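You operate a simulated robot arm through the tools that you are given. There is no shell and no other tool. Be economical: measure what you need, move in short steps, check, and stop when the job is done.

Carry out the task below with a simulated robot arm. There is one attempt and no reset: what you move stays moved.

JOB
Measure chain piece 26 in the gauge and sort it: over 64 mm is waste.
Fine: slide the gauge open again before lifting it; good goes in the green tray, waste in the grey tray marked WASTE.

Only the result counts: the job must be done as asked and must still hold three seconds after the hand-in. Knocking over, shifting, dropping, spilling or breaking anything else fails it.

ROBOT AND FRAMES
A 7-joint arm with a two-finger parallel gripper, fixed in place. Base frame: the origin is at the foot of the arm, x ahead of it, y to its left, z up. Readings come in mm, degrees, newtons and seconds.
With the tool pointing down near the work surface it reaches from about 240 to 680 mm from the base axis. Its first joint turns from -66.0 to 66.0 degrees. Payload 2.4 kg.
Tool frame: the origin (TCP) lies between the finger pads and is the grasp point; the fingertips stand 30 mm ahead of it; z points along the fingers, y is the line along which they close. Largest opening 94 mm; finger width 28, thickness 10; the body of the gripper, 50 by 96 mm, starts 55 mm behind the TCP.
Orientation is told as [roll, pitch, yaw] about the base's x, y, z axes, in that order, counted from this pose: with the fingers straight down and closing along the base's y, the tool's x points along the base's -x, its y along +y and its z along -z.

CONTROLS
- The arm moves only by the tool play_rows. Its argument "targets" is a list of rows, each a list of 7 numbers: the opening, from 0 (shut) to 1 (fully open), then the shift along the tool's x, y, z in units of 500 mm (1.0 is 500 mm), then the turn, a rotation vector about the tool's x, y, z in units of 90 degrees (1.0 is 90 degrees). In form: [[jaw, dx, dy, dz, ax, ay, az], ...]. A call has 1 to 10 rows; each row is the pose to reach, as a shift and turn from the pose commanded when the call began, along the tool's axes at that moment. A call with a number of a shift or a turn outside -1 to 1 is refused whole. Each row takes 0.2 s and may step no farther than 50 mm and 8.6 degrees from the row before; otherwise, or with a gripper value out of range, the whole call is refused. A pose out of reach is approached as far as the arm can. The call stops where the force on the tool passes 40 N (or 10 N more than at its start, if that is more) or the arm is blocked; 0.2 s more then pass. The fingers move at their own pace (about 153 mm/s each) and stop on an object; they squeeze with about 20 N. The grip force told is the motor's: it shows also when the fingers shut on nothing. Time passes only in rows, and 0.2 s behind the last, so rows that repeat a pose let the fingers close. It gives the time, the measured TCP pose, the force on the tool (base axes), the opening and the grip force at its end, in the units of the frame above (readings bear some noise).
- Cameras (640 x 400 px; columns grow to the right, rows downward): "scene" is fixed at [47.4, 481.4, 1449.4]; the picture's right is [-0.65, -0.76, 0.00], its down [-0.40, 0.35, -0.85] and it looks along [0.64, -0.55, -0.53] (base axes); focal length 361 px, centre (320, 200). "wrist" rides on the gripper at [76, 14, -102] in the tool frame; the picture's right is [-0.18, 0.98, 0.00], its down [-0.75, -0.14, -0.64] and it looks along [-0.63, -0.12, 0.77] (tool axes); focal length 243 px, centre (320, 200). There is no depth. A picture from a camera that has moved, and an enlarged one, comes with that camera's place and axes in the base frame and with its lens.
- snapshot(camera): a new picture of that camera. No time passes.
- inspect(camera, box): a new picture of the part [left, top, right, bottom] of that camera's present view, enlarged. No time passes.
- sign_off(): hands the job in; it is judged then, once.

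Work in short steps. Places have to be worked out from the pictures, the camera data and where the tool is seen: move nearer, look again, correct. Check each grasp and each placing, and mend what went wrong. You have 120 turns and 64 pictures in all, those below and enlarged ones among them. Open the gripper and draw the arm clear of the work before you hand the job in, unless the task says otherwise; then end with one line.

The tools are called after "Request:" as name(argument=value, ...) on one line, values as JSON. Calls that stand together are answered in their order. play_rows: Moves the arm, as the interface text tells. Its arguments: {"type":"object","properties":{"targets":{"type":"array","items":{"type":"array","items":{"type":"number"}}}},"required":["targets"]} The other tools are called the same way: snapshot (camera) takes a picture; inspect (camera, box) takes an enlarged picture of a part of a camera's view; sign_off () hands the job in.

At the start:

```text
time_s: 0.0
eef_pos: [378.5, -187.5, 1182.9]
ee_rot: [0.0, 0.0, 0.0]
force: [0.9, 0.6, 0.3]
finger_gap: 94.1
gripper_force: 0.0
```

scene: 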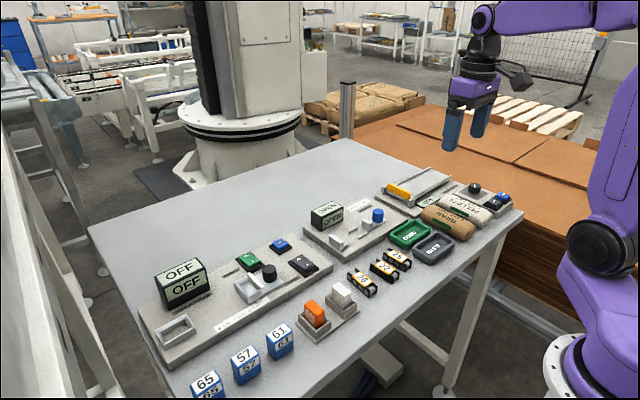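
wrist: 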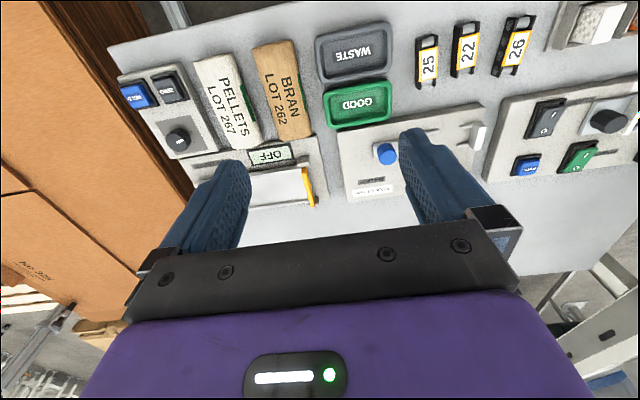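

I start with enlarged views of the gauge, pieces and trays to work out the layout.

Request:
inspect(camera="scene", box=[290, 170, 470, 300])

Request:
inspect(camera="wrist", box=[310, 0, 570, 210])

```text
3.08 times, centred on (380, 235) of scene
camera zoom: at [47.4, 481.4, 1449.4], right [-0.65, -0.76, 0.0], down [-0.4, 0.35, -0.85], along [0.64, -0.55, -0.53], focal length 1112 px, centre (135, 92)
```

zoom: 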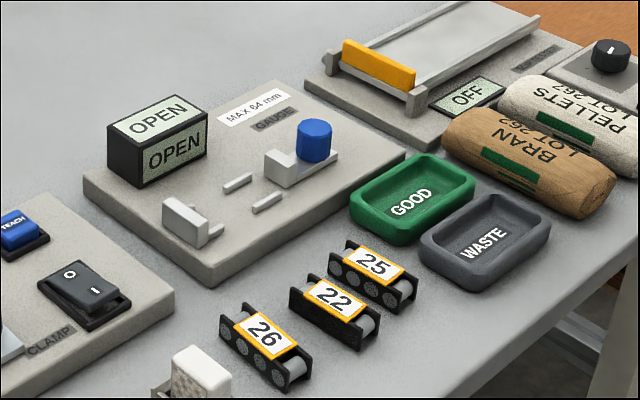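

```text
1.90 times, centred on (440, 105) of wrist
camera zoom: at [301.8, -172.0, 1285.8], right [0.18, 0.98, 0.0], down [0.75, -0.14, 0.64], along [0.63, -0.12, -0.77], focal length 462 px, centre (91, 381)
```

zoom: 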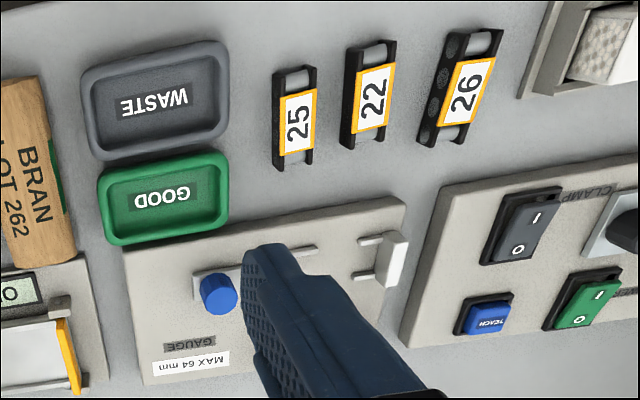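

Piece 26 lies at about (397, 65), with its long side roughly along x. The gauge's slide runs along y at x≈495, with the blue knob near y≈-110 and the fixed jaw near y≈28. I move above that area for a closer look.

Request:
play_rows(targets=[[1, -0.0166, 0.087, 0.025, 0, 0, 0], [1, -0.033, 0.174, 0.05, 0, 0, 0], [1, -0.05, 0.261, 0.075, 0, 0, 0], [1, -0.066, 0.348, 0.1, 0, 0, 0], [1, -0.083, 0.435, 0.126, 0, 0, 0], [1, -0.083, 0.435, 0.126, 0, 0, 0]])

Request:
snapshot(camera="wrist")

```text
time_s: 1.4
eef_pos: [419.6, 29.9, 1121.6]
ee_rot: [0.0, 0.0, -0.1]
force: [0.1, -0.1, -0.9]
finger_gap: 94.4
gripper_force: 0.0
```

```text
59 pictures are left
camera wrist: at [343.6, 45.9, 1223.6], right [0.19, 0.98, 0.0], down [0.75, -0.14, 0.64], along [0.63, -0.12, -0.77], focal length 243 px, centre (320, 200)
```

wrist: 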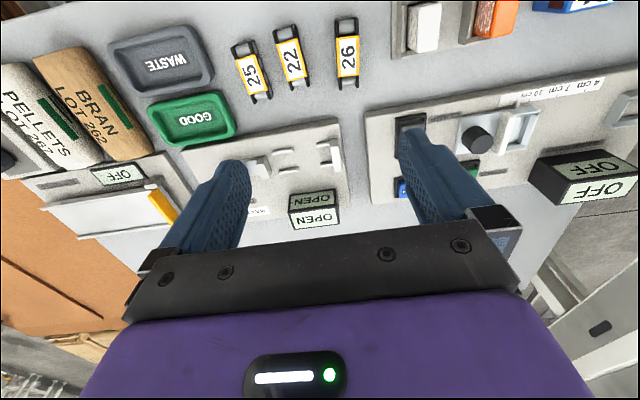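

Piece 26 again works out at (397, 65). I enlarge the gauge and pieces region.

Request:
inspect(camera="wrist", box=[200, 10, 390, 130])

Request:
inspect(camera="wrist", box=[230, 110, 390, 230])

Request:
inspect(camera="scene", box=[310, 185, 400, 265])

```text
3.33 times, centred on (295, 70) of wrist
camera zoom: at [343.6, 45.9, 1223.6], right [0.19, 0.98, 0.0], down [0.75, -0.14, 0.64], along [0.63, -0.12, -0.77], focal length 809 px, centre (403, 633)
```

zoom: 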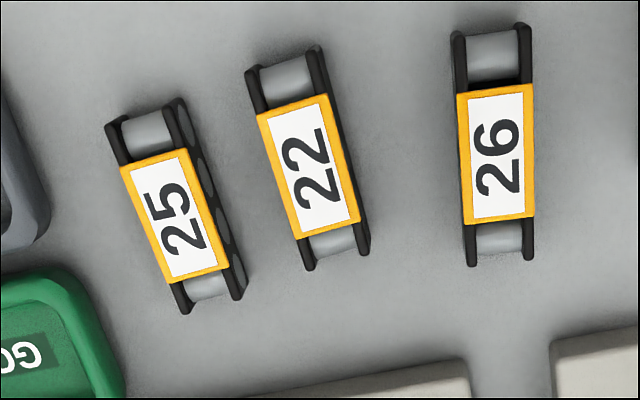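

```text
3.33 times, centred on (310, 170) of wrist
camera zoom: at [343.6, 45.9, 1223.6], right [0.19, 0.98, 0.0], down [0.75, -0.14, 0.64], along [0.63, -0.12, -0.77], focal length 809 px, centre (353, 300)
```

zoom: 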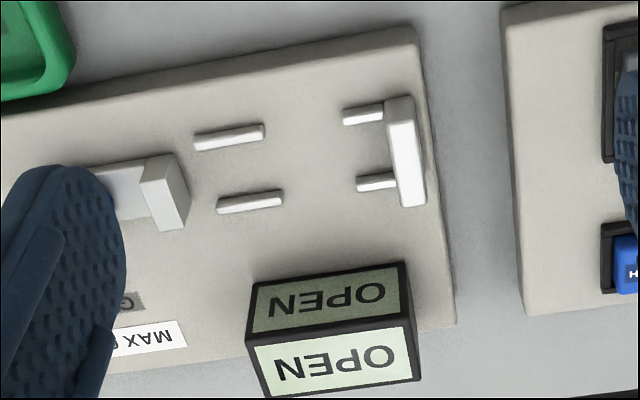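

```text
5.00 times, centred on (355, 225) of scene
camera zoom: at [47.3, 481.4, 1449.4], right [-0.65, -0.76, 0.0], down [-0.4, 0.35, -0.85], along [0.64, -0.55, -0.53], focal length 1807 px, centre (145, 75)
```

zoom: 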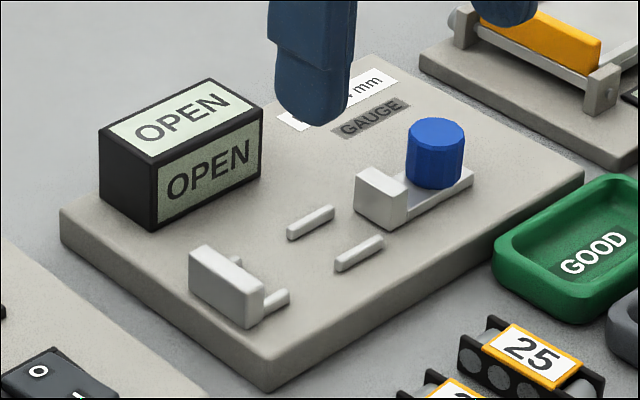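

Triangulation puts the gauge's guide rails at x≈491 and 523 with tops at z≈928. The jaw faces run from y≈-58 to 30, and the gauge is turned by about -2°. Piece 26 has its top at z≈923 and is turned by about -3°. I hover above it with a narrower opening so the fingers clear piece 22.

Request:
play_rows(targets=[[0.48, 0.015, 0.024, 0.08, 0, 0, 0.012], [0.48, 0.03, 0.048, 0.16, 0, 0, 0.024], [0.48, 0.044, 0.072, 0.24, 0, 0, 0.037], [0.48, 0.044, 0.072, 0.24, 0, 0, 0.037]])

Request:
snapshot(camera="wrist")

Request:
inspect(camera="scene", box=[320, 200, 440, 310])

```text
time_s: 2.4
eef_pos: [399.2, 65.9, 1000.3]
ee_rot: [0.0, 0.0, -3.4]
force: [0.6, -1.1, 0.0]
finger_gap: 45.0
gripper_force: 0.0
```

```text
55 pictures are left
camera wrist: at [323.2, 86.3, 1103.3], right [0.24, 0.97, 0.0], down [0.74, -0.19, 0.64], along [0.62, -0.16, -0.77], focal length 243 px, centre (320, 200)
```

wrist: 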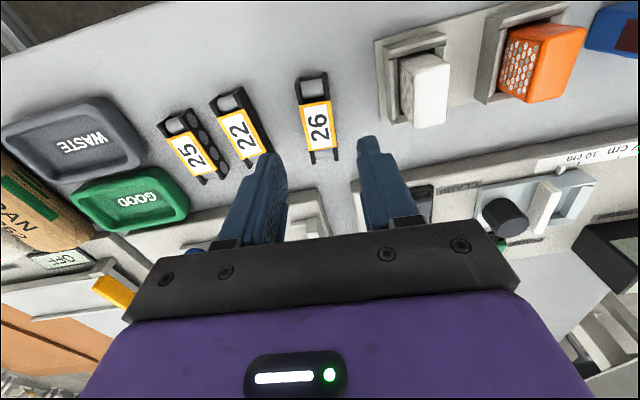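

```text
3.64 times, centred on (380, 255) of scene
camera zoom: at [47.4, 481.4, 1449.4], right [-0.65, -0.76, 0.0], down [-0.4, 0.35, -0.85], along [0.64, -0.55, -0.53], focal length 1314 px, centre (102, 0)
```

zoom: 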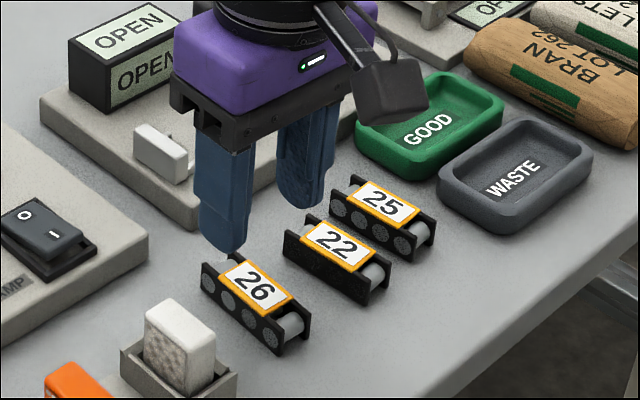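

The piece looks well centred between the fingers. I enlarge to refine its centre and yaw.

Request:
inspect(camera="wrist", box=[250, 60, 410, 175])

```text
3.48 times, centred on (330, 118) of wrist
camera zoom: at [323.2, 86.3, 1103.3], right [0.24, 0.97, 0.0], down [0.74, -0.19, 0.64], along [0.62, -0.16, -0.77], focal length 844 px, centre (285, 487)
```

zoom: 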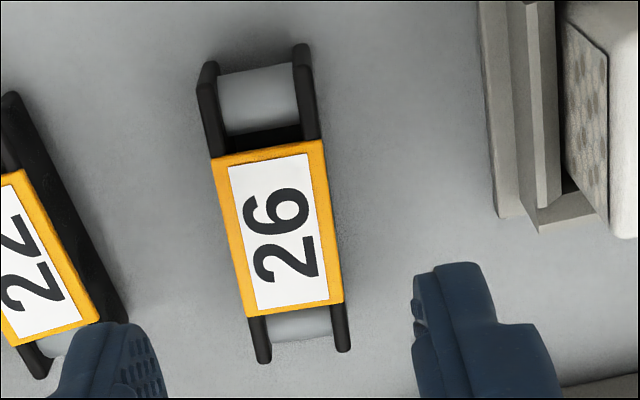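

Piece 26 is centred at about (397, 66.4) with yaw near -5°. I descend until the fingertips are about 8 mm above the table and grip.

Request:
play_rows(targets=[[0.48, 0.002, 0.001, 0.06, 0, 0, 0.018], [0.48, 0.002, 0.001, 0.11, 0, 0, 0.018], [0.48, 0.002, 0.001, 0.124, 0, 0, 0.018], [0.48, 0.002, 0.001, 0.124, 0, 0, 0.018]])

Request:
play_rows(targets=[[0, 0, 0, 0, 0, 0, 0], [0, 0, 0, 0, 0, 0, 0], [0, 0, 0, 0, 0, 0, 0]])

Request:
inspect(camera="wrist", box=[220, 60, 420, 200])

```text
time_s: 3.4
eef_pos: [397.2, 67.1, 938.2]
ee_rot: [0.0, -0.1, -4.9]
force: [-0.1, -0.2, -0.3]
finger_gap: 45.1
gripper_force: 0.0
```

```text
time_s: 4.2
eef_pos: [397.1, 66.1, 938.4]
ee_rot: [0.1, 0.0, -4.9]
force: [-0.2, -0.2, -0.7]
finger_gap: 23.2
gripper_force: 19.8
```

```text
2.86 times, centred on (320, 130) of wrist
camera zoom: at [322.2, 88.2, 1041.1], right [0.27, 0.96, 0.0], down [0.74, -0.21, 0.64], along [0.62, -0.17, -0.77], focal length 693 px, centre (320, 400)
```

zoom: 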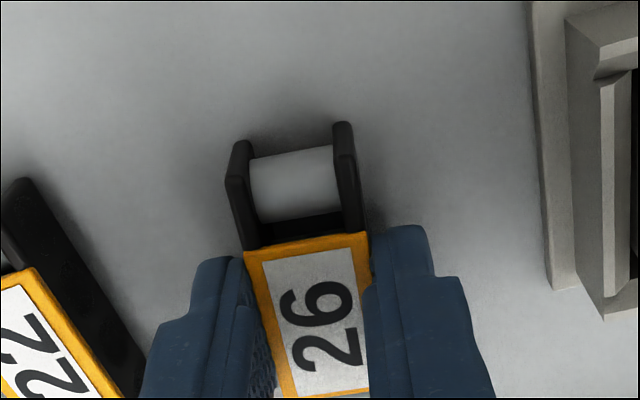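

Grip holds at 23.2 mm wide. I lift straight up, then check the hold.

Request:
play_rows(targets=[[0, 0, 0, -0.06, 0, 0, 0], [0, 0, 0, -0.13, 0, 0, 0], [0, 0, 0, -0.2, 0, 0, 0], [0, 0, 0, -0.2, 0, 0, 0]])

Request:
play_rows(targets=[[0, -0.023, -0.0118, 0, 0, 0, 0.0944], [0, -0.046, -0.0236, 0, 0, 0, 0.1888], [0, -0.069, -0.0354, 0, 0, 0, 0.2832], [0, -0.092, -0.0472, 0, 0, 0, 0.3776], [0, -0.115, -0.059, 0, 0, 0, 0.472], [0, -0.138, -0.0708, 0, 0, 0, 0.5664], [0, -0.161, -0.0826, 0, 0, 0, 0.6608], [0, -0.184, -0.0944, 0, 0, 0, 0.7552], [0, -0.207, -0.1062, 0, 0, 0, 0.8496], [0, -0.231, -0.118, 0, 0, 0, 0.944]])

Request:
snapshot(camera="wrist")

Request:
snapshot(camera="scene")

```text
time_s: 5.2
eef_pos: [396.8, 64.9, 1037.2]
ee_rot: [0.0, 0.0, -4.9]
force: [0.3, -0.4, -1.2]
finger_gap: 23.5
gripper_force: 20.4
```

```text
time_s: 7.4
eef_pos: [506.9, -3.0, 1037.6]
ee_rot: [0.1, 0.0, -90.2]
force: [0.5, -0.5, -1.5]
finger_gap: 23.4
gripper_force: 19.5
```

```text
51 pictures are left
camera wrist: at [520.7, 74.8, 1140.6], right [0.98, -0.19, 0.0], down [-0.14, -0.75, 0.64], along [-0.12, -0.63, -0.77], focal length 243 px, centre (320, 200)
```

wrist: 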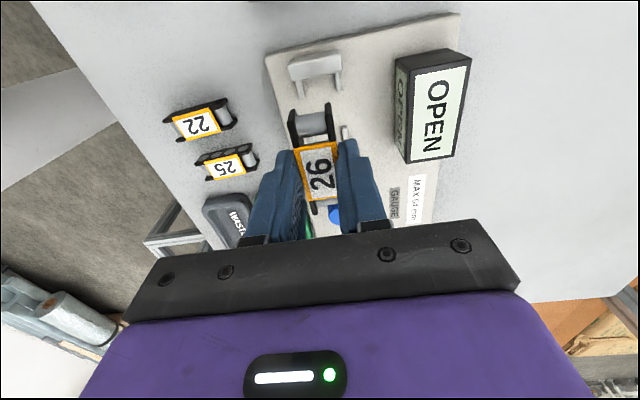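

```text
50 pictures are left
```

scene: 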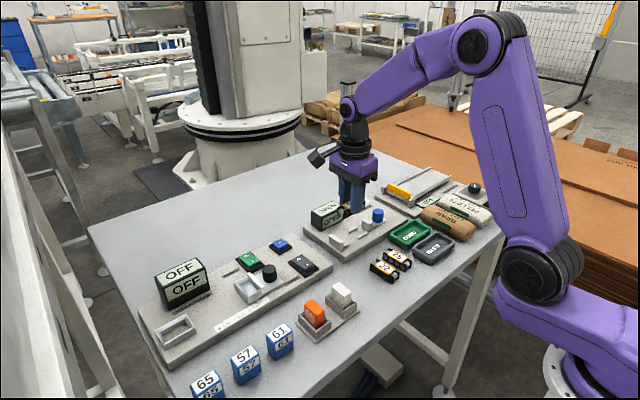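

The piece is held above the gauge. I enlarge the wrist view to refine the gauge's jaw and rail positions and the piece's offset in the grip.

Request:
inspect(camera="wrist", box=[255, 30, 415, 140])

Request:
inspect(camera="wrist", box=[255, 90, 415, 230])

Request:
inspect(camera="scene", box=[300, 170, 400, 265])

```text
3.64 times, centred on (335, 85) of wrist
camera zoom: at [520.7, 74.8, 1140.6], right [0.98, -0.19, 0.0], down [-0.14, -0.75, 0.64], along [-0.12, -0.63, -0.77], focal length 882 px, centre (266, 618)
```

zoom: 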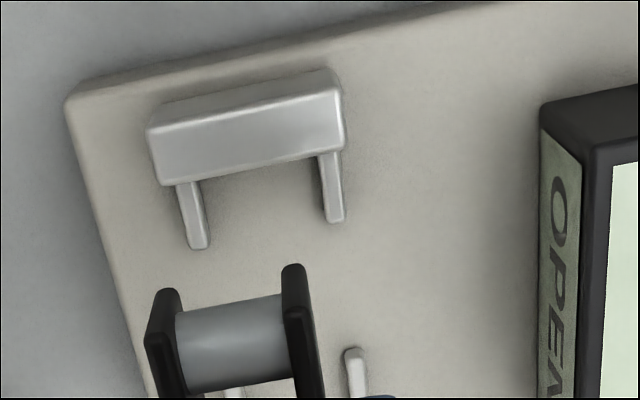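

```text
2.86 times, centred on (335, 160) of wrist
camera zoom: at [520.7, 74.8, 1140.6], right [0.98, -0.19, 0.0], down [-0.14, -0.75, 0.64], along [-0.12, -0.63, -0.77], focal length 693 px, centre (277, 314)
```

zoom: 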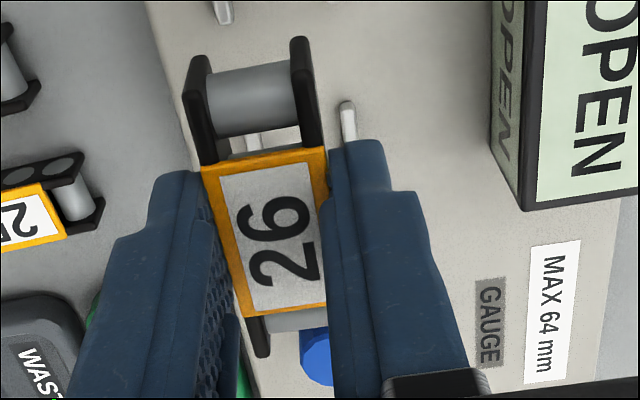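

```text
4.21 times, centred on (350, 218) of scene
camera zoom: at [47.4, 481.4, 1449.4], right [-0.65, -0.76, 0.0], down [-0.4, 0.35, -0.85], along [0.64, -0.55, -0.53], focal length 1521 px, centre (194, 126)
```

zoom: 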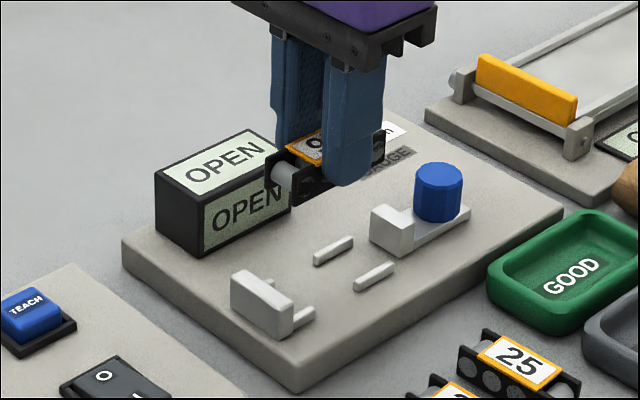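

The refined guides are centred on x≈507.7 at y≈-8, and the fixed jaw's face is at y≈30.4. The piece spans about ±35 mm around the TCP. I align and descend to just above the rails, then look.

Request:
play_rows(targets=[[0, -0.011, 0.001, 0.04, 0, 0, 0.02], [0, -0.011, 0.001, 0.08, 0, 0, 0.02], [0, -0.011, 0.001, 0.126, 0, 0, 0.02], [0, -0.011, 0.001, 0.126, 0, 0, 0.02]])

Request:
inspect(camera="wrist", box=[235, 40, 415, 160])

Request:
inspect(camera="scene", box=[310, 190, 390, 255])

```text
time_s: 8.4
eef_pos: [507.1, -9.3, 973.8]
ee_rot: [0.0, -0.1, -91.7]
force: [0.7, -0.2, -1.0]
finger_gap: 23.2
gripper_force: 19.8
```

```text
3.33 times, centred on (325, 100) of wrist
camera zoom: at [522.6, 67.7, 1076.9], right [0.98, -0.21, 0.0], down [-0.16, -0.75, 0.64], along [-0.14, -0.63, -0.77], focal length 809 px, centre (303, 533)
```

zoom: 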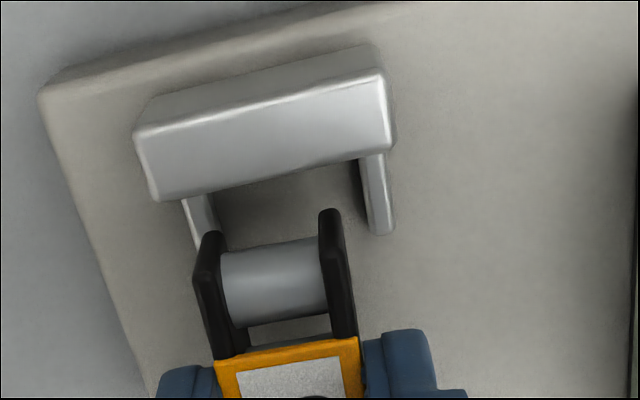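

```text
6.15 times, centred on (350, 222) of scene
camera zoom: at [47.4, 481.4, 1449.4], right [-0.65, -0.76, 0.0], down [-0.4, 0.35, -0.85], along [0.64, -0.55, -0.53], focal length 2224 px, centre (135, 62)
```

zoom: 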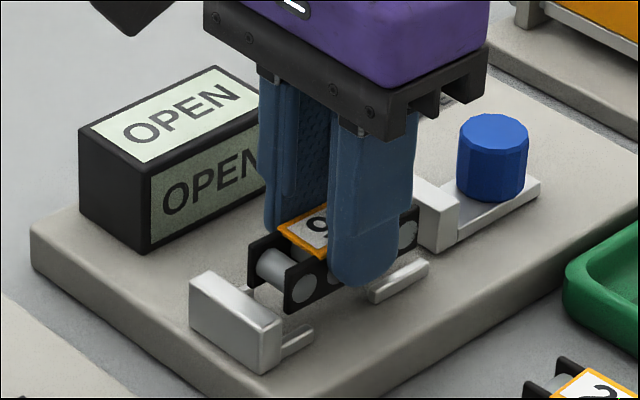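

Piece end is at y≈27, leaving about 3.5 mm to the fixed jaw, and it is laterally centred. I lower slowly toward contact.

Request:
play_rows(targets=[[0, 0, 0.001, 0.01, 0, 0, 0], [0, 0, 0.001, 0.018, 0, 0, 0], [0, 0, 0.001, 0.024, 0, 0, 0], [0, 0, 0.001, 0.026, 0, 0, 0], [0, 0, 0.001, 0.026, 0, 0, 0]])

Request:
inspect(camera="scene", box=[310, 190, 390, 255])

```text
time_s: 9.6
eef_pos: [508.1, -7.5, 962.1]
ee_rot: [0.1, 0.0, -91.7]
force: [1.5, -0.9, 15.7]
finger_gap: 23.7
gripper_force: 19.7
```

```text
6.15 times, centred on (350, 222) of scene
camera zoom: at [47.1, 481.4, 1449.4], right [-0.65, -0.76, 0.0], down [-0.4, 0.35, -0.85], along [0.64, -0.55, -0.53], focal length 2224 px, centre (135, 62)
```

zoom: 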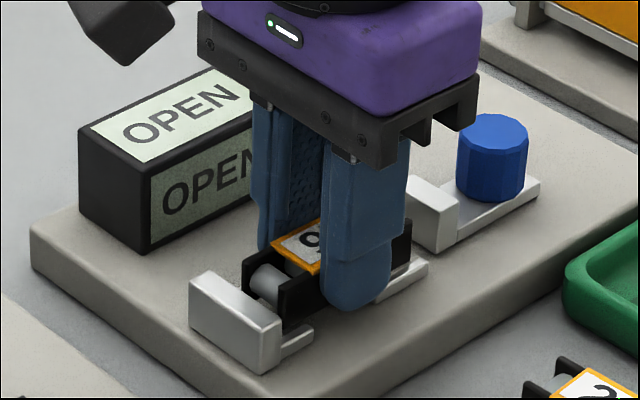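

Contact of about 15 N at TCP z≈962 matches the piece sitting on the bed. I relieve the pressure, release, rise and look.

Request:
play_rows(targets=[[0, 0, 0, -0.003, 0, 0, 0], [0.42, 0, 0, -0.003, 0, 0, 0], [0.42, 0, 0, -0.003, 0, 0, 0], [0.42, 0, 0, -0.06, 0, 0, 0], [0.42, 0, 0, -0.13, 0, 0, 0], [0.42, 0, 0, -0.2, 0, 0, 0], [0.42, 0, 0, -0.2, 0, 0, 0]])

Request:
inspect(camera="scene", box=[310, 190, 390, 255])

Request:
inspect(camera="wrist", box=[245, 50, 405, 180])

```text
time_s: 11.2
eef_pos: [506.4, -8.2, 1062.2]
ee_rot: [-0.1, 0.1, -91.7]
force: [-0.3, -1.1, 0.2]
finger_gap: 39.5
gripper_force: 0.0
```

```text
6.15 times, centred on (350, 222) of scene
camera zoom: at [47.4, 481.4, 1449.4], right [-0.65, -0.76, 0.0], down [-0.4, 0.35, -0.85], along [0.64, -0.55, -0.53], focal length 2224 px, centre (135, 62)
```

zoom: 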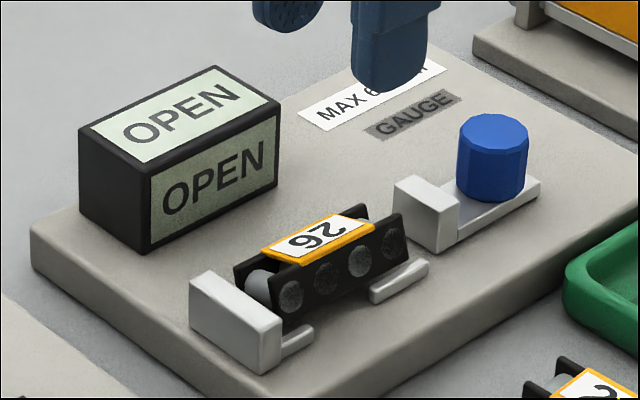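

```text
3.08 times, centred on (325, 115) of wrist
camera zoom: at [523.4, 68.9, 1165.9], right [0.98, -0.21, 0.0], down [-0.16, -0.75, 0.64], along [-0.14, -0.63, -0.77], focal length 746 px, centre (305, 462)
```

zoom: 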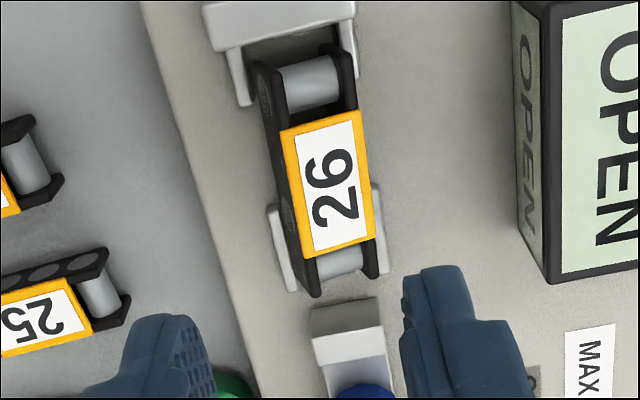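

The piece lies neatly between the rails. Next I move above the blue knob, at about (505, -104) with its top at z≈955, and look.

Request:
play_rows(targets=[[0.55, -0.064, 0, 0.0, 0, 0, 0], [0.55, -0.128, 0, 0.02, 0, 0, 0], [0.55, -0.192, 0.001, 0.04, 0, 0, 0], [0.55, -0.192, 0.001, 0.04, 0, 0, 0]])

Request:
inspect(camera="wrist", box=[235, 50, 415, 180])

Request:
inspect(camera="scene", box=[320, 170, 410, 245])

```text
time_s: 12.2
eef_pos: [506.9, -104.6, 1042.7]
ee_rot: [-0.1, 0.0, -91.7]
force: [0.9, 0.1, 0.1]
finger_gap: 51.8
gripper_force: 0.1
```

```text
3.08 times, centred on (325, 115) of wrist
camera zoom: at [523.4, -28.0, 1145.1], right [0.98, -0.21, 0.0], down [-0.16, -0.75, 0.64], along [-0.14, -0.63, -0.77], focal length 746 px, centre (305, 462)
```

zoom: 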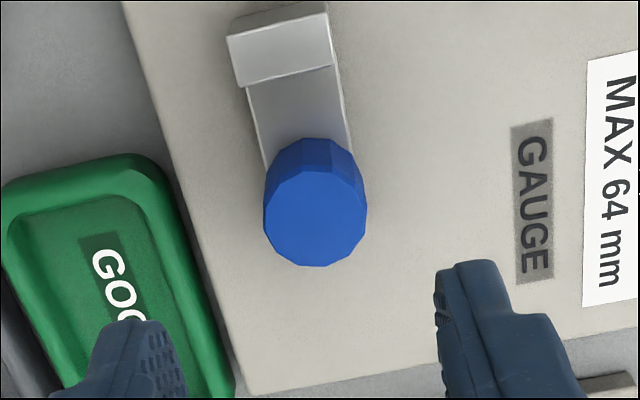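

```text
5.33 times, centred on (365, 208) of scene
camera zoom: at [47.4, 481.4, 1449.4], right [-0.65, -0.76, 0.0], down [-0.4, 0.35, -0.85], along [0.64, -0.55, -0.53], focal length 1927 px, centre (80, 160)
```

zoom: 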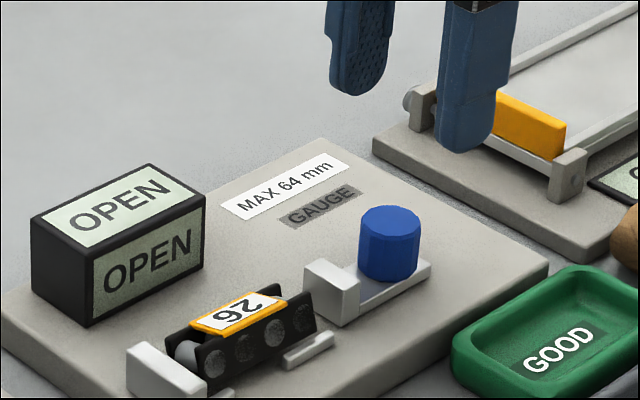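

The knob is centred at about (507.5, -100.5), with its top at z≈960 and a diameter of about 26 mm. I descend around it with the fingertips near z≈937 and close.

Request:
play_rows(targets=[[0.55, 0.008, 0.002, 0.05, 0, 0, 0], [0.55, 0.008, 0.002, 0.1, 0, 0, 0], [0.55, 0.008, 0.002, 0.146, 0, 0, 0], [0.55, 0.008, 0.002, 0.146, 0, 0, 0]])

Request:
play_rows(targets=[[0.2, 0, 0, 0, 0, 0, 0], [0, 0, 0, 0, 0, 0, 0], [0, 0, 0, 0, 0, 0, 0]])

Request:
inspect(camera="scene", box=[310, 180, 400, 255])

```text
time_s: 13.2
eef_pos: [507.6, -97.4, 967.8]
ee_rot: [0.0, 0.0, -91.7]
force: [0.2, -0.5, 0.0]
finger_gap: 51.8
gripper_force: 0.0
```

```text
time_s: 14.0
eef_pos: [510.6, -99.0, 968.1]
ee_rot: [0.3, 0.0, -91.6]
force: [20.9, 0.4, -9.0]
finger_gap: 26.9
gripper_force: 45.2
```

```text
5.33 times, centred on (355, 218) of scene
camera zoom: at [48.1, 481.4, 1449.4], right [-0.65, -0.76, 0.0], down [-0.4, 0.35, -0.85], along [0.64, -0.55, -0.53], focal length 1927 px, centre (133, 107)
```

zoom: 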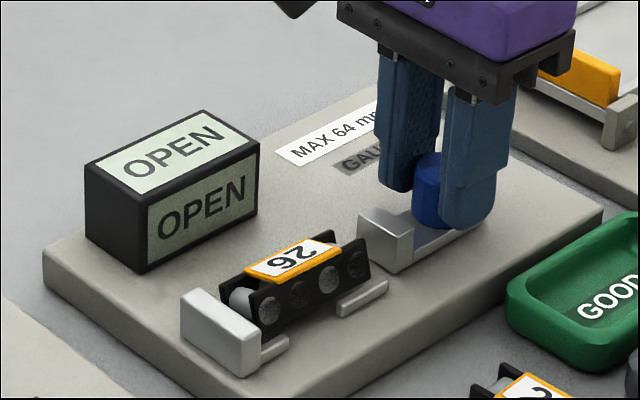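

The knob is gripped at 26.9 mm, but a 21 N side force shows the knob sits about 3 mm farther in +x. I relieve that by shifting +x.

Request:
play_rows(targets=[[0, 0, 0.003, 0, 0, 0, 0], [0, 0, 0.006, 0, 0, 0, 0], [0, 0, 0.006, 0, 0, 0, 0]])

```text
time_s: 14.8
eef_pos: [509.0, -100.1, 968.4]
ee_rot: [-0.1, 0.0, -91.7]
force: [7.3, 3.9, -1.7]
finger_gap: 26.7
gripper_force: 45.3
```

Force is down to 7 N. I shift 1 mm more and start sliding the jaw +y along the tool x axis.

Request:
play_rows(targets=[[0, 0, 0.002, 0, 0, 0, 0], [0, 0.005, 0.003, 0, 0, 0, 0], [0, 0.01, 0.003, 0, 0, 0, 0], [0, 0.015, 0.003, 0, 0, 0, 0], [0, 0.02, 0.003, 0, 0, 0, 0], [0, 0.02, 0.003, 0, 0, 0, 0]])

Request:
inspect(camera="scene", box=[310, 180, 400, 255])

```text
time_s: 16.2
eef_pos: [511.2, -90.2, 968.0]
ee_rot: [-0.3, 0.0, -91.7]
force: [-10.7, 0.3, -8.4]
finger_gap: 26.8
gripper_force: 45.2
```

```text
5.33 times, centred on (355, 218) of scene
camera zoom: at [47.2, 481.4, 1449.4], right [-0.65, -0.76, 0.0], down [-0.4, 0.35, -0.85], along [0.64, -0.55, -0.53], focal length 1927 px, centre (133, 107)
```

zoom: 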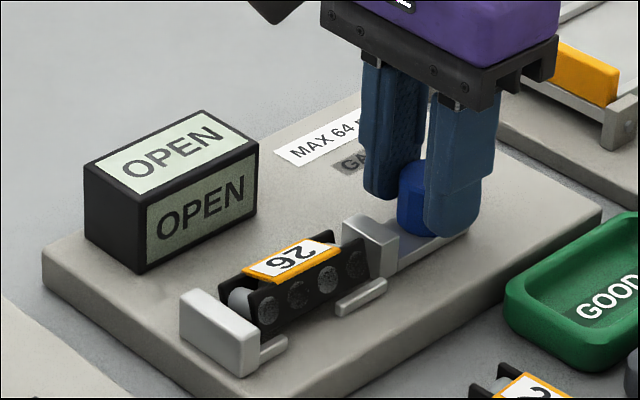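

The slide moved 10 mm freely. I back off the sideways offset and keep closing in small steps.

Request:
play_rows(targets=[[0, 0.003, -0.003, 0, 0, 0, 0], [0, 0.006, -0.003, 0, 0, 0, 0], [0, 0.009, -0.003, 0, 0, 0, 0], [0, 0.012, -0.003, 0, 0, 0, 0], [0, 0.012, -0.003, 0, 0, 0, 0]])

Request:
inspect(camera="scene", box=[310, 180, 400, 255])

```text
time_s: 17.4
eef_pos: [509.1, -83.0, 966.4]
ee_rot: [-0.1, 0.0, -91.7]
force: [-4.9, -0.3, -19.6]
finger_gap: 26.9
gripper_force: 44.8
```

```text
5.33 times, centred on (355, 218) of scene
camera zoom: at [47.5, 481.4, 1449.4], right [-0.65, -0.76, 0.0], down [-0.4, 0.35, -0.85], along [0.64, -0.55, -0.53], focal length 1927 px, centre (133, 107)
```

zoom: 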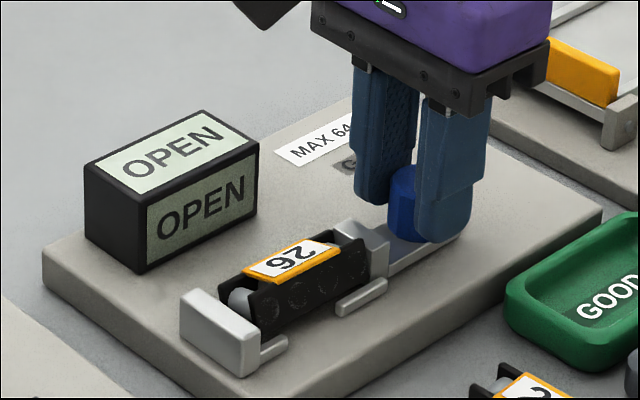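

The jaw is near the piece. A -20 N vertical force shows I'm tugging up slightly, so I lower about 1.5 mm and close further.

Request:
play_rows(targets=[[0, 0, 0, 0.003, 0, 0, 0], [0, 0.003, 0, 0.004, 0, 0, 0], [0, 0.006, 0, 0.004, 0, 0, 0], [0, 0.009, 0, 0.004, 0, 0, 0], [0, 0.009, 0, 0.004, 0, 0, 0]])

Request:
inspect(camera="scene", box=[310, 180, 400, 255])

```text
time_s: 18.6
eef_pos: [510.0, -78.5, 967.7]
ee_rot: [0.2, 0.0, -91.7]
force: [-10.2, -1.2, 24.0]
finger_gap: 26.8
gripper_force: 45.1
```

```text
5.33 times, centred on (355, 218) of scene
camera zoom: at [46.7, 481.5, 1449.4], right [-0.65, -0.76, 0.0], down [-0.4, 0.35, -0.85], along [0.64, -0.55, -0.53], focal length 1927 px, centre (133, 107)
```

zoom: 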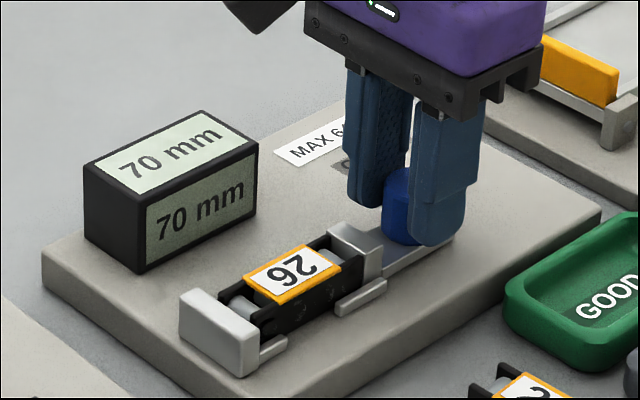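

The display reads 70 mm. I press a little further to check whether the reading settles or shrinks, and ease the z force.

Request:
play_rows(targets=[[0, 0, -0.002, -0.002, 0, 0, 0], [0, 0.002, -0.002, -0.002, 0, 0, 0], [0, 0.004, -0.002, -0.002, 0, 0, 0], [0, 0.004, -0.002, -0.002, 0, 0, 0]])

Request:
inspect(camera="scene", box=[310, 180, 400, 255])

Request:
inspect(camera="wrist", box=[235, 0, 415, 130])

```text
time_s: 19.6
eef_pos: [509.7, -75.3, 968.8]
ee_rot: [0.2, 0.0, -91.7]
force: [9.8, 0.0, 10.7]
finger_gap: 26.8
gripper_force: 45.0
```

```text
5.33 times, centred on (355, 218) of scene
camera zoom: at [47.4, 481.4, 1449.4], right [-0.65, -0.76, 0.0], down [-0.4, 0.35, -0.85], along [0.64, -0.55, -0.53], focal length 1927 px, centre (133, 107)
```

zoom: 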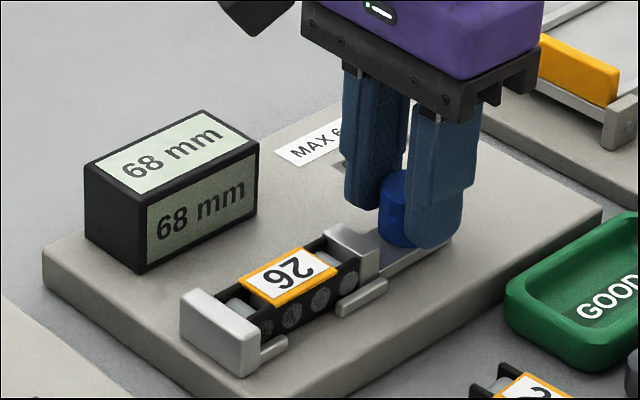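

```text
3.08 times, centred on (325, 65) of wrist
camera zoom: at [525.8, 0.2, 1071.0], right [0.98, -0.21, 0.0], down [-0.17, -0.75, 0.64], along [-0.13, -0.63, -0.77], focal length 746 px, centre (305, 615)
```

zoom: 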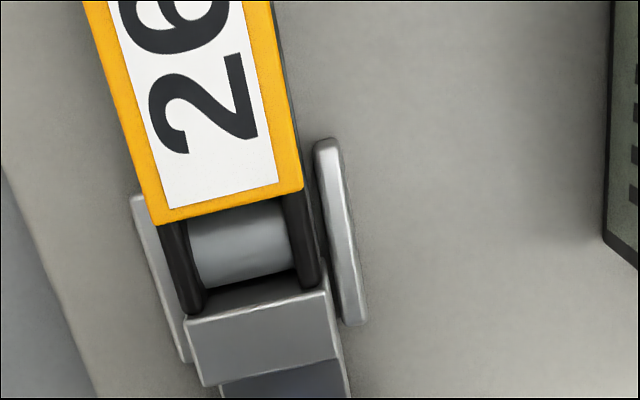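

The reading is live and now shows 68 mm with no y resistance yet. I continue until the jaws bear on the piece.

Request:
play_rows(targets=[[0, 0.001, 0.001, 0, 0, 0, 0], [0, 0.003, 0.001, 0, 0, 0, 0], [0, 0.005, 0.001, 0, 0, 0, 0], [0, 0.005, 0.001, 0, 0, 0, 0]])

Request:
inspect(camera="scene", box=[310, 180, 400, 255])

```text
time_s: 20.6
eef_pos: [510.5, -75.9, 967.5]
ee_rot: [0.1, -0.1, -91.8]
force: [9.6, -9.9, 16.7]
finger_gap: 27.0
gripper_force: 45.3
```

```text
5.33 times, centred on (355, 218) of scene
camera zoom: at [47.3, 481.2, 1449.5], right [-0.65, -0.76, 0.0], down [-0.4, 0.35, -0.85], along [0.64, -0.55, -0.53], focal length 1927 px, centre (133, 107)
```

zoom: 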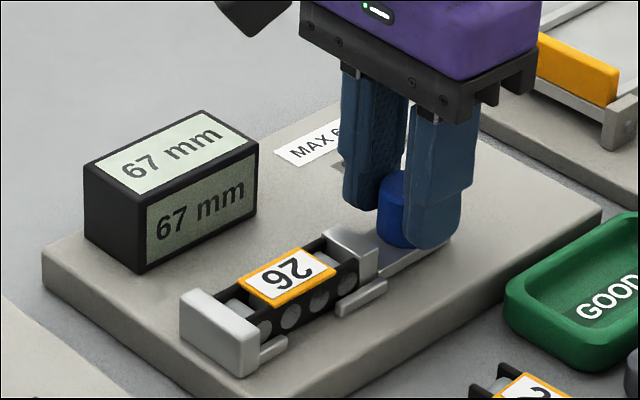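

67 mm, with -10 N in y now resisting. I press slightly more to confirm it has seated.

Request:
play_rows(targets=[[0, 0.002, 0.001, -0.001, 0, 0, 0], [0, 0.004, 0.001, -0.001, 0, 0, 0], [0, 0.004, 0.001, -0.001, 0, 0, 0], [0, 0.004, 0.001, -0.001, 0, 0, 0]])

Request:
inspect(camera="scene", box=[310, 180, 400, 255])

```text
time_s: 21.6
eef_pos: [510.5, -75.9, 967.8]
ee_rot: [0.0, -0.1, -91.9]
force: [7.0, -26.0, 8.4]
finger_gap: 26.6
gripper_force: 44.9
```

```text
5.33 times, centred on (355, 218) of scene
camera zoom: at [47.4, 480.7, 1449.7], right [-0.65, -0.76, 0.0], down [-0.4, 0.35, -0.85], along [0.64, -0.55, -0.53], focal length 1927 px, centre (133, 107)
```

zoom: 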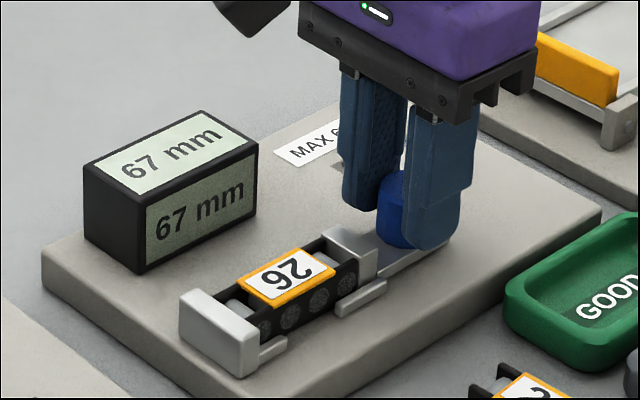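

Seated firmly at 67 mm, which is over 64, so piece 26 is waste. I slide the gauge back open to its start position.

Request:
play_rows(targets=[[0, -0.006, 0, 0, 0, 0, 0], [0, -0.014, 0, 0, 0, 0, 0], [0, -0.022, 0, 0, 0, 0, 0], [0, -0.03, 0, 0, 0, 0, 0], [0, -0.038, 0, 0, 0, 0, 0], [0, -0.046, 0, 0, 0, 0, 0], [0, -0.053, 0, 0, 0, 0, 0], [0, -0.053, 0, 0, 0, 0, 0]])

Request:
inspect(camera="scene", box=[310, 180, 400, 255])

```text
time_s: 23.4
eef_pos: [510.5, -98.6, 968.1]
ee_rot: [0.0, 0.0, -91.7]
force: [6.6, 3.5, -7.9]
finger_gap: 26.7
gripper_force: 45.0
```

```text
5.33 times, centred on (355, 218) of scene
camera zoom: at [47.6, 481.5, 1449.4], right [-0.65, -0.76, 0.0], down [-0.4, 0.35, -0.85], along [0.64, -0.55, -0.53], focal length 1927 px, centre (133, 107)
```

zoom: 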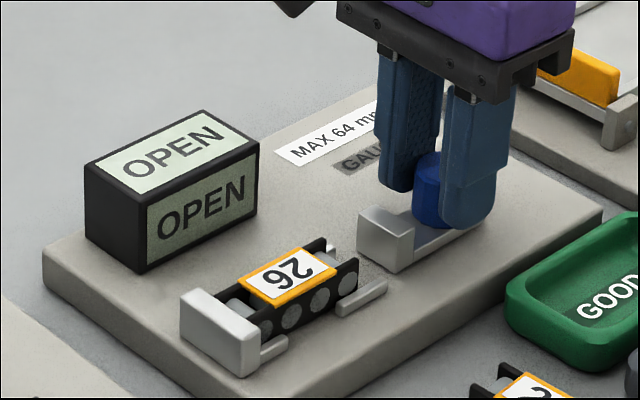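

The gauge is open again, reading OPEN. I release the knob and rise straight up, then move over the piece.

Request:
play_rows(targets=[[0.55, 0, 0, 0, 0, 0, 0], [0.55, 0, 0, 0, 0, 0, 0], [0.55, 0, 0, -0.06, 0, 0, 0], [0.55, 0, 0, -0.13, 0, 0, 0], [0.45, 0.07, -0.004, -0.15, 0, 0, 0], [0.45, 0.14, -0.004, -0.15, 0, 0, 0], [0.45, 0.194, -0.004, -0.13, 0, 0, 0], [0.45, 0.194, -0.004, -0.12, 0, 0, 0], [0.45, 0.194, -0.004, -0.12, 0, 0, 0]])

Request:
snapshot(camera="wrist")

Request:
inspect(camera="scene", box=[310, 180, 400, 255])

```text
time_s: 25.4
eef_pos: [510.4, -1.5, 1029.2]
ee_rot: [0.0, -0.1, -91.8]
force: [-1.6, -0.8, -0.1]
finger_gap: 42.5
gripper_force: 0.1
```

```text
30 pictures are left
camera wrist: at [526.3, 75.4, 1132.0], right [0.98, -0.21, 0.0], down [-0.16, -0.75, 0.64], along [-0.14, -0.63, -0.77], focal length 243 px, centre (320, 200)
```

wrist: 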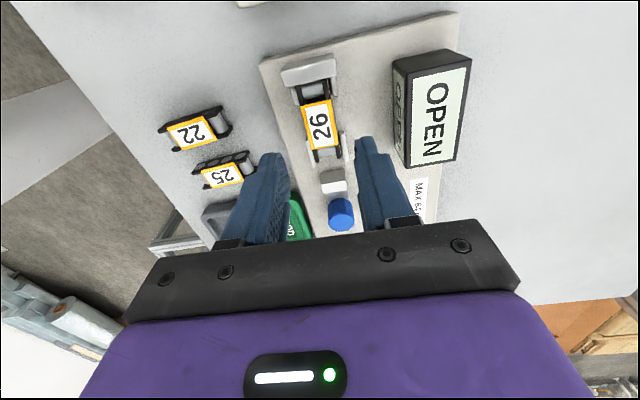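

```text
5.33 times, centred on (355, 218) of scene
camera zoom: at [47.3, 481.4, 1449.4], right [-0.65, -0.76, 0.0], down [-0.4, 0.35, -0.85], along [0.64, -0.55, -0.53], focal length 1927 px, centre (133, 107)
```

zoom: 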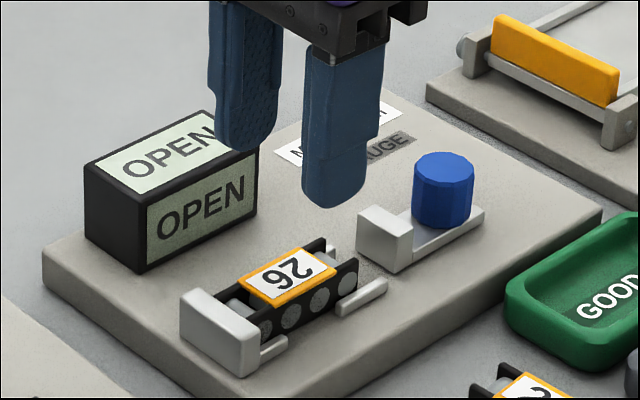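

The piece is centred at about (508, -2). I descend to the same grasp height and grip it.

Request:
play_rows(targets=[[0.45, -0.002, -0.004, 0.05, 0, 0, 0], [0.45, -0.002, -0.004, 0.1, 0, 0, 0], [0.45, -0.002, -0.004, 0.13, 0, 0, 0], [0.45, -0.002, -0.004, 0.13, 0, 0, 0]])

Request:
play_rows(targets=[[0.15, 0, 0, 0, 0, 0, 0], [0, 0, 0, 0, 0, 0, 0], [0, 0, 0, 0, 0, 0, 0]])

Request:
inspect(camera="scene", box=[310, 180, 400, 255])

```text
time_s: 26.4
eef_pos: [508.4, -2.7, 964.5]
ee_rot: [0.0, 0.0, -91.7]
force: [-0.3, -0.4, 0.8]
finger_gap: 42.2
gripper_force: 0.0
```

```text
time_s: 27.2
eef_pos: [509.5, -4.3, 963.4]
ee_rot: [0.2, 0.1, -91.7]
force: [8.8, -1.0, -1.0]
finger_gap: 23.9
gripper_force: 20.4
```

```text
5.33 times, centred on (355, 218) of scene
camera zoom: at [47.6, 481.4, 1449.4], right [-0.65, -0.76, 0.0], down [-0.4, 0.35, -0.85], along [0.64, -0.55, -0.53], focal length 1927 px, centre (133, 107)
```

zoom: 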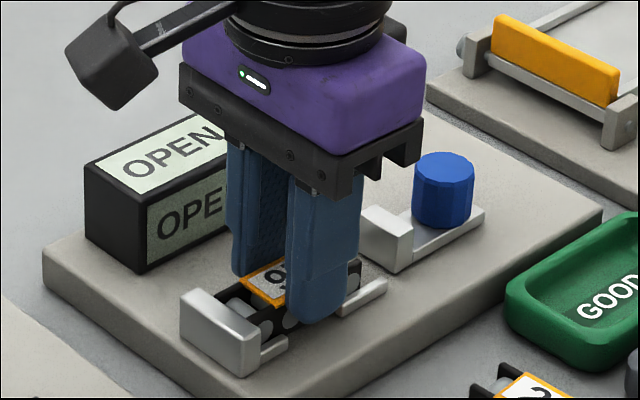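

Gripped at 23.9 mm. I lift straight up and carry the piece above the WASTE tray, at about (366, -139).

Request:
play_rows(targets=[[0, -0.003, 0.001, -0.002, 0, 0, 0], [0, -0.003, 0.001, -0.08, 0, 0, 0], [0, -0.003, 0.001, -0.16, 0, 0, 0], [0, -0.003, 0.001, -0.23, 0, 0, 0], [0, -0.07, -0.07, -0.23, 0, 0, 0], [0, -0.14, -0.14, -0.23, 0, 0, 0], [0, -0.21, -0.21, -0.23, 0, 0, 0], [0, -0.278, -0.278, -0.23, 0, 0, 0], [0, -0.278, -0.278, -0.23, 0, 0, 0]])

Request:
snapshot(camera="wrist")

Request:
snapshot(camera="scene")

```text
time_s: 29.2
eef_pos: [366.1, -137.3, 1078.5]
ee_rot: [0.0, 0.0, -91.7]
force: [-0.5, 0.4, -0.4]
finger_gap: 23.5
gripper_force: 20.0
```

```text
27 pictures are left
camera wrist: at [382.4, -61.1, 1182.3], right [0.98, -0.21, 0.0], down [-0.16, -0.75, 0.64], along [-0.14, -0.63, -0.77], focal length 243 px, centre (320, 200)
```

wrist: 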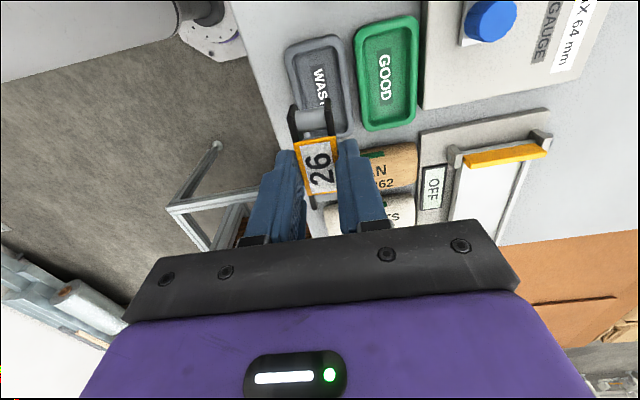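

```text
26 pictures are left
```

scene: 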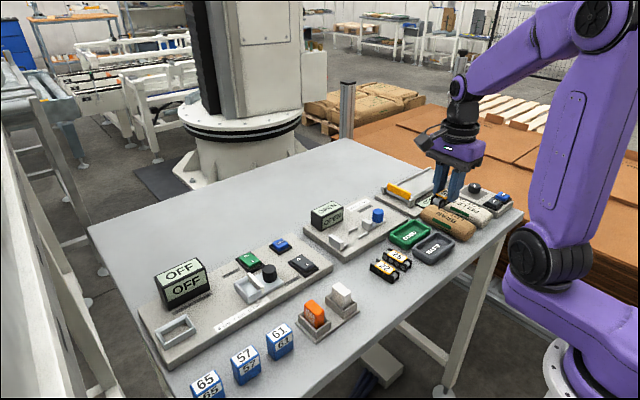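

The tray centre works out at about (365, -135). I enlarge it to measure the inner width against the fingers.

Request:
inspect(camera="wrist", box=[260, 20, 430, 145])

Request:
inspect(camera="scene", box=[380, 205, 470, 275])

```text
3.20 times, centred on (345, 82) of wrist
camera zoom: at [382.4, -61.1, 1182.3], right [0.98, -0.21, 0.0], down [-0.16, -0.75, 0.64], along [-0.14, -0.63, -0.77], focal length 776 px, centre (240, 576)
```

zoom: 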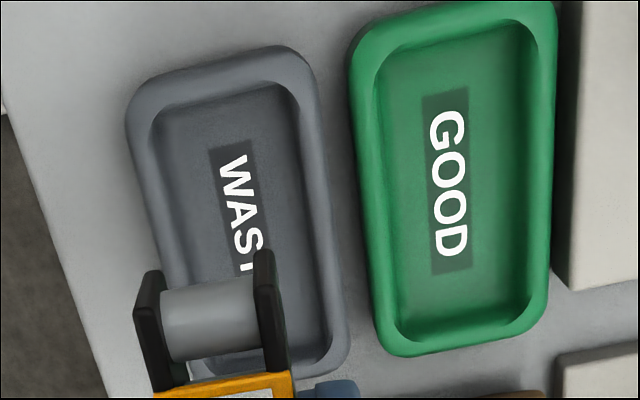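

```text
5.71 times, centred on (425, 240) of scene
camera zoom: at [47.4, 481.4, 1449.4], right [-0.65, -0.76, 0.0], down [-0.4, 0.35, -0.85], along [0.64, -0.55, -0.53], focal length 2065 px, centre (-280, -29)
```

zoom: 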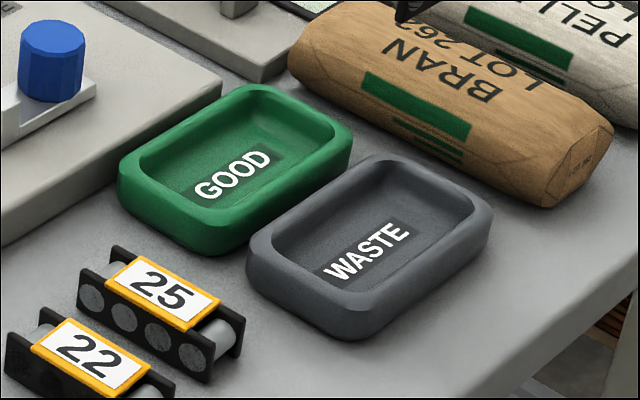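

The tray's inner width is about 45–49 mm with its rim at z≈918, so the fingers shouldn't go deep inside. I lower first to just above the rim and check.

Request:
play_rows(targets=[[0, 0, 0.001, 0.08, 0, 0, 0], [0, 0, 0.001, 0.16, 0, 0, 0], [0, 0, 0.001, 0.23, 0, 0, 0], [0, 0, 0.001, 0.23, 0, 0, 0]])

Request:
inspect(camera="wrist", box=[230, 30, 410, 160])

Request:
inspect(camera="scene", box=[390, 205, 480, 275])

```text
time_s: 30.2
eef_pos: [367.8, -138.6, 963.1]
ee_rot: [0.0, 0.0, -91.8]
force: [-0.3, 0.7, -1.1]
finger_gap: 23.7
gripper_force: 19.9
```

```text
3.08 times, centred on (320, 95) of wrist
camera zoom: at [383.7, -61.5, 1065.9], right [0.98, -0.21, 0.0], down [-0.16, -0.75, 0.64], along [-0.14, -0.63, -0.77], focal length 746 px, centre (320, 523)
```

zoom: 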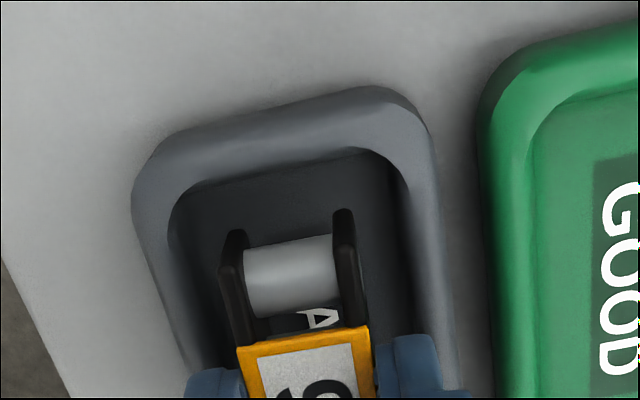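

```text
5.71 times, centred on (435, 240) of scene
camera zoom: at [47.4, 481.4, 1449.4], right [-0.65, -0.76, 0.0], down [-0.4, 0.35, -0.85], along [0.64, -0.55, -0.53], focal length 2065 px, centre (-337, -29)
```

zoom: 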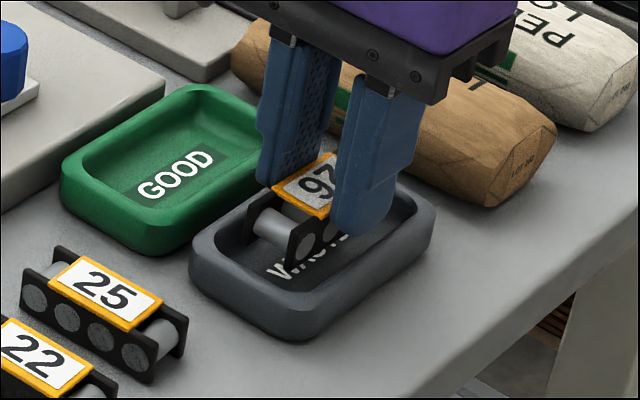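

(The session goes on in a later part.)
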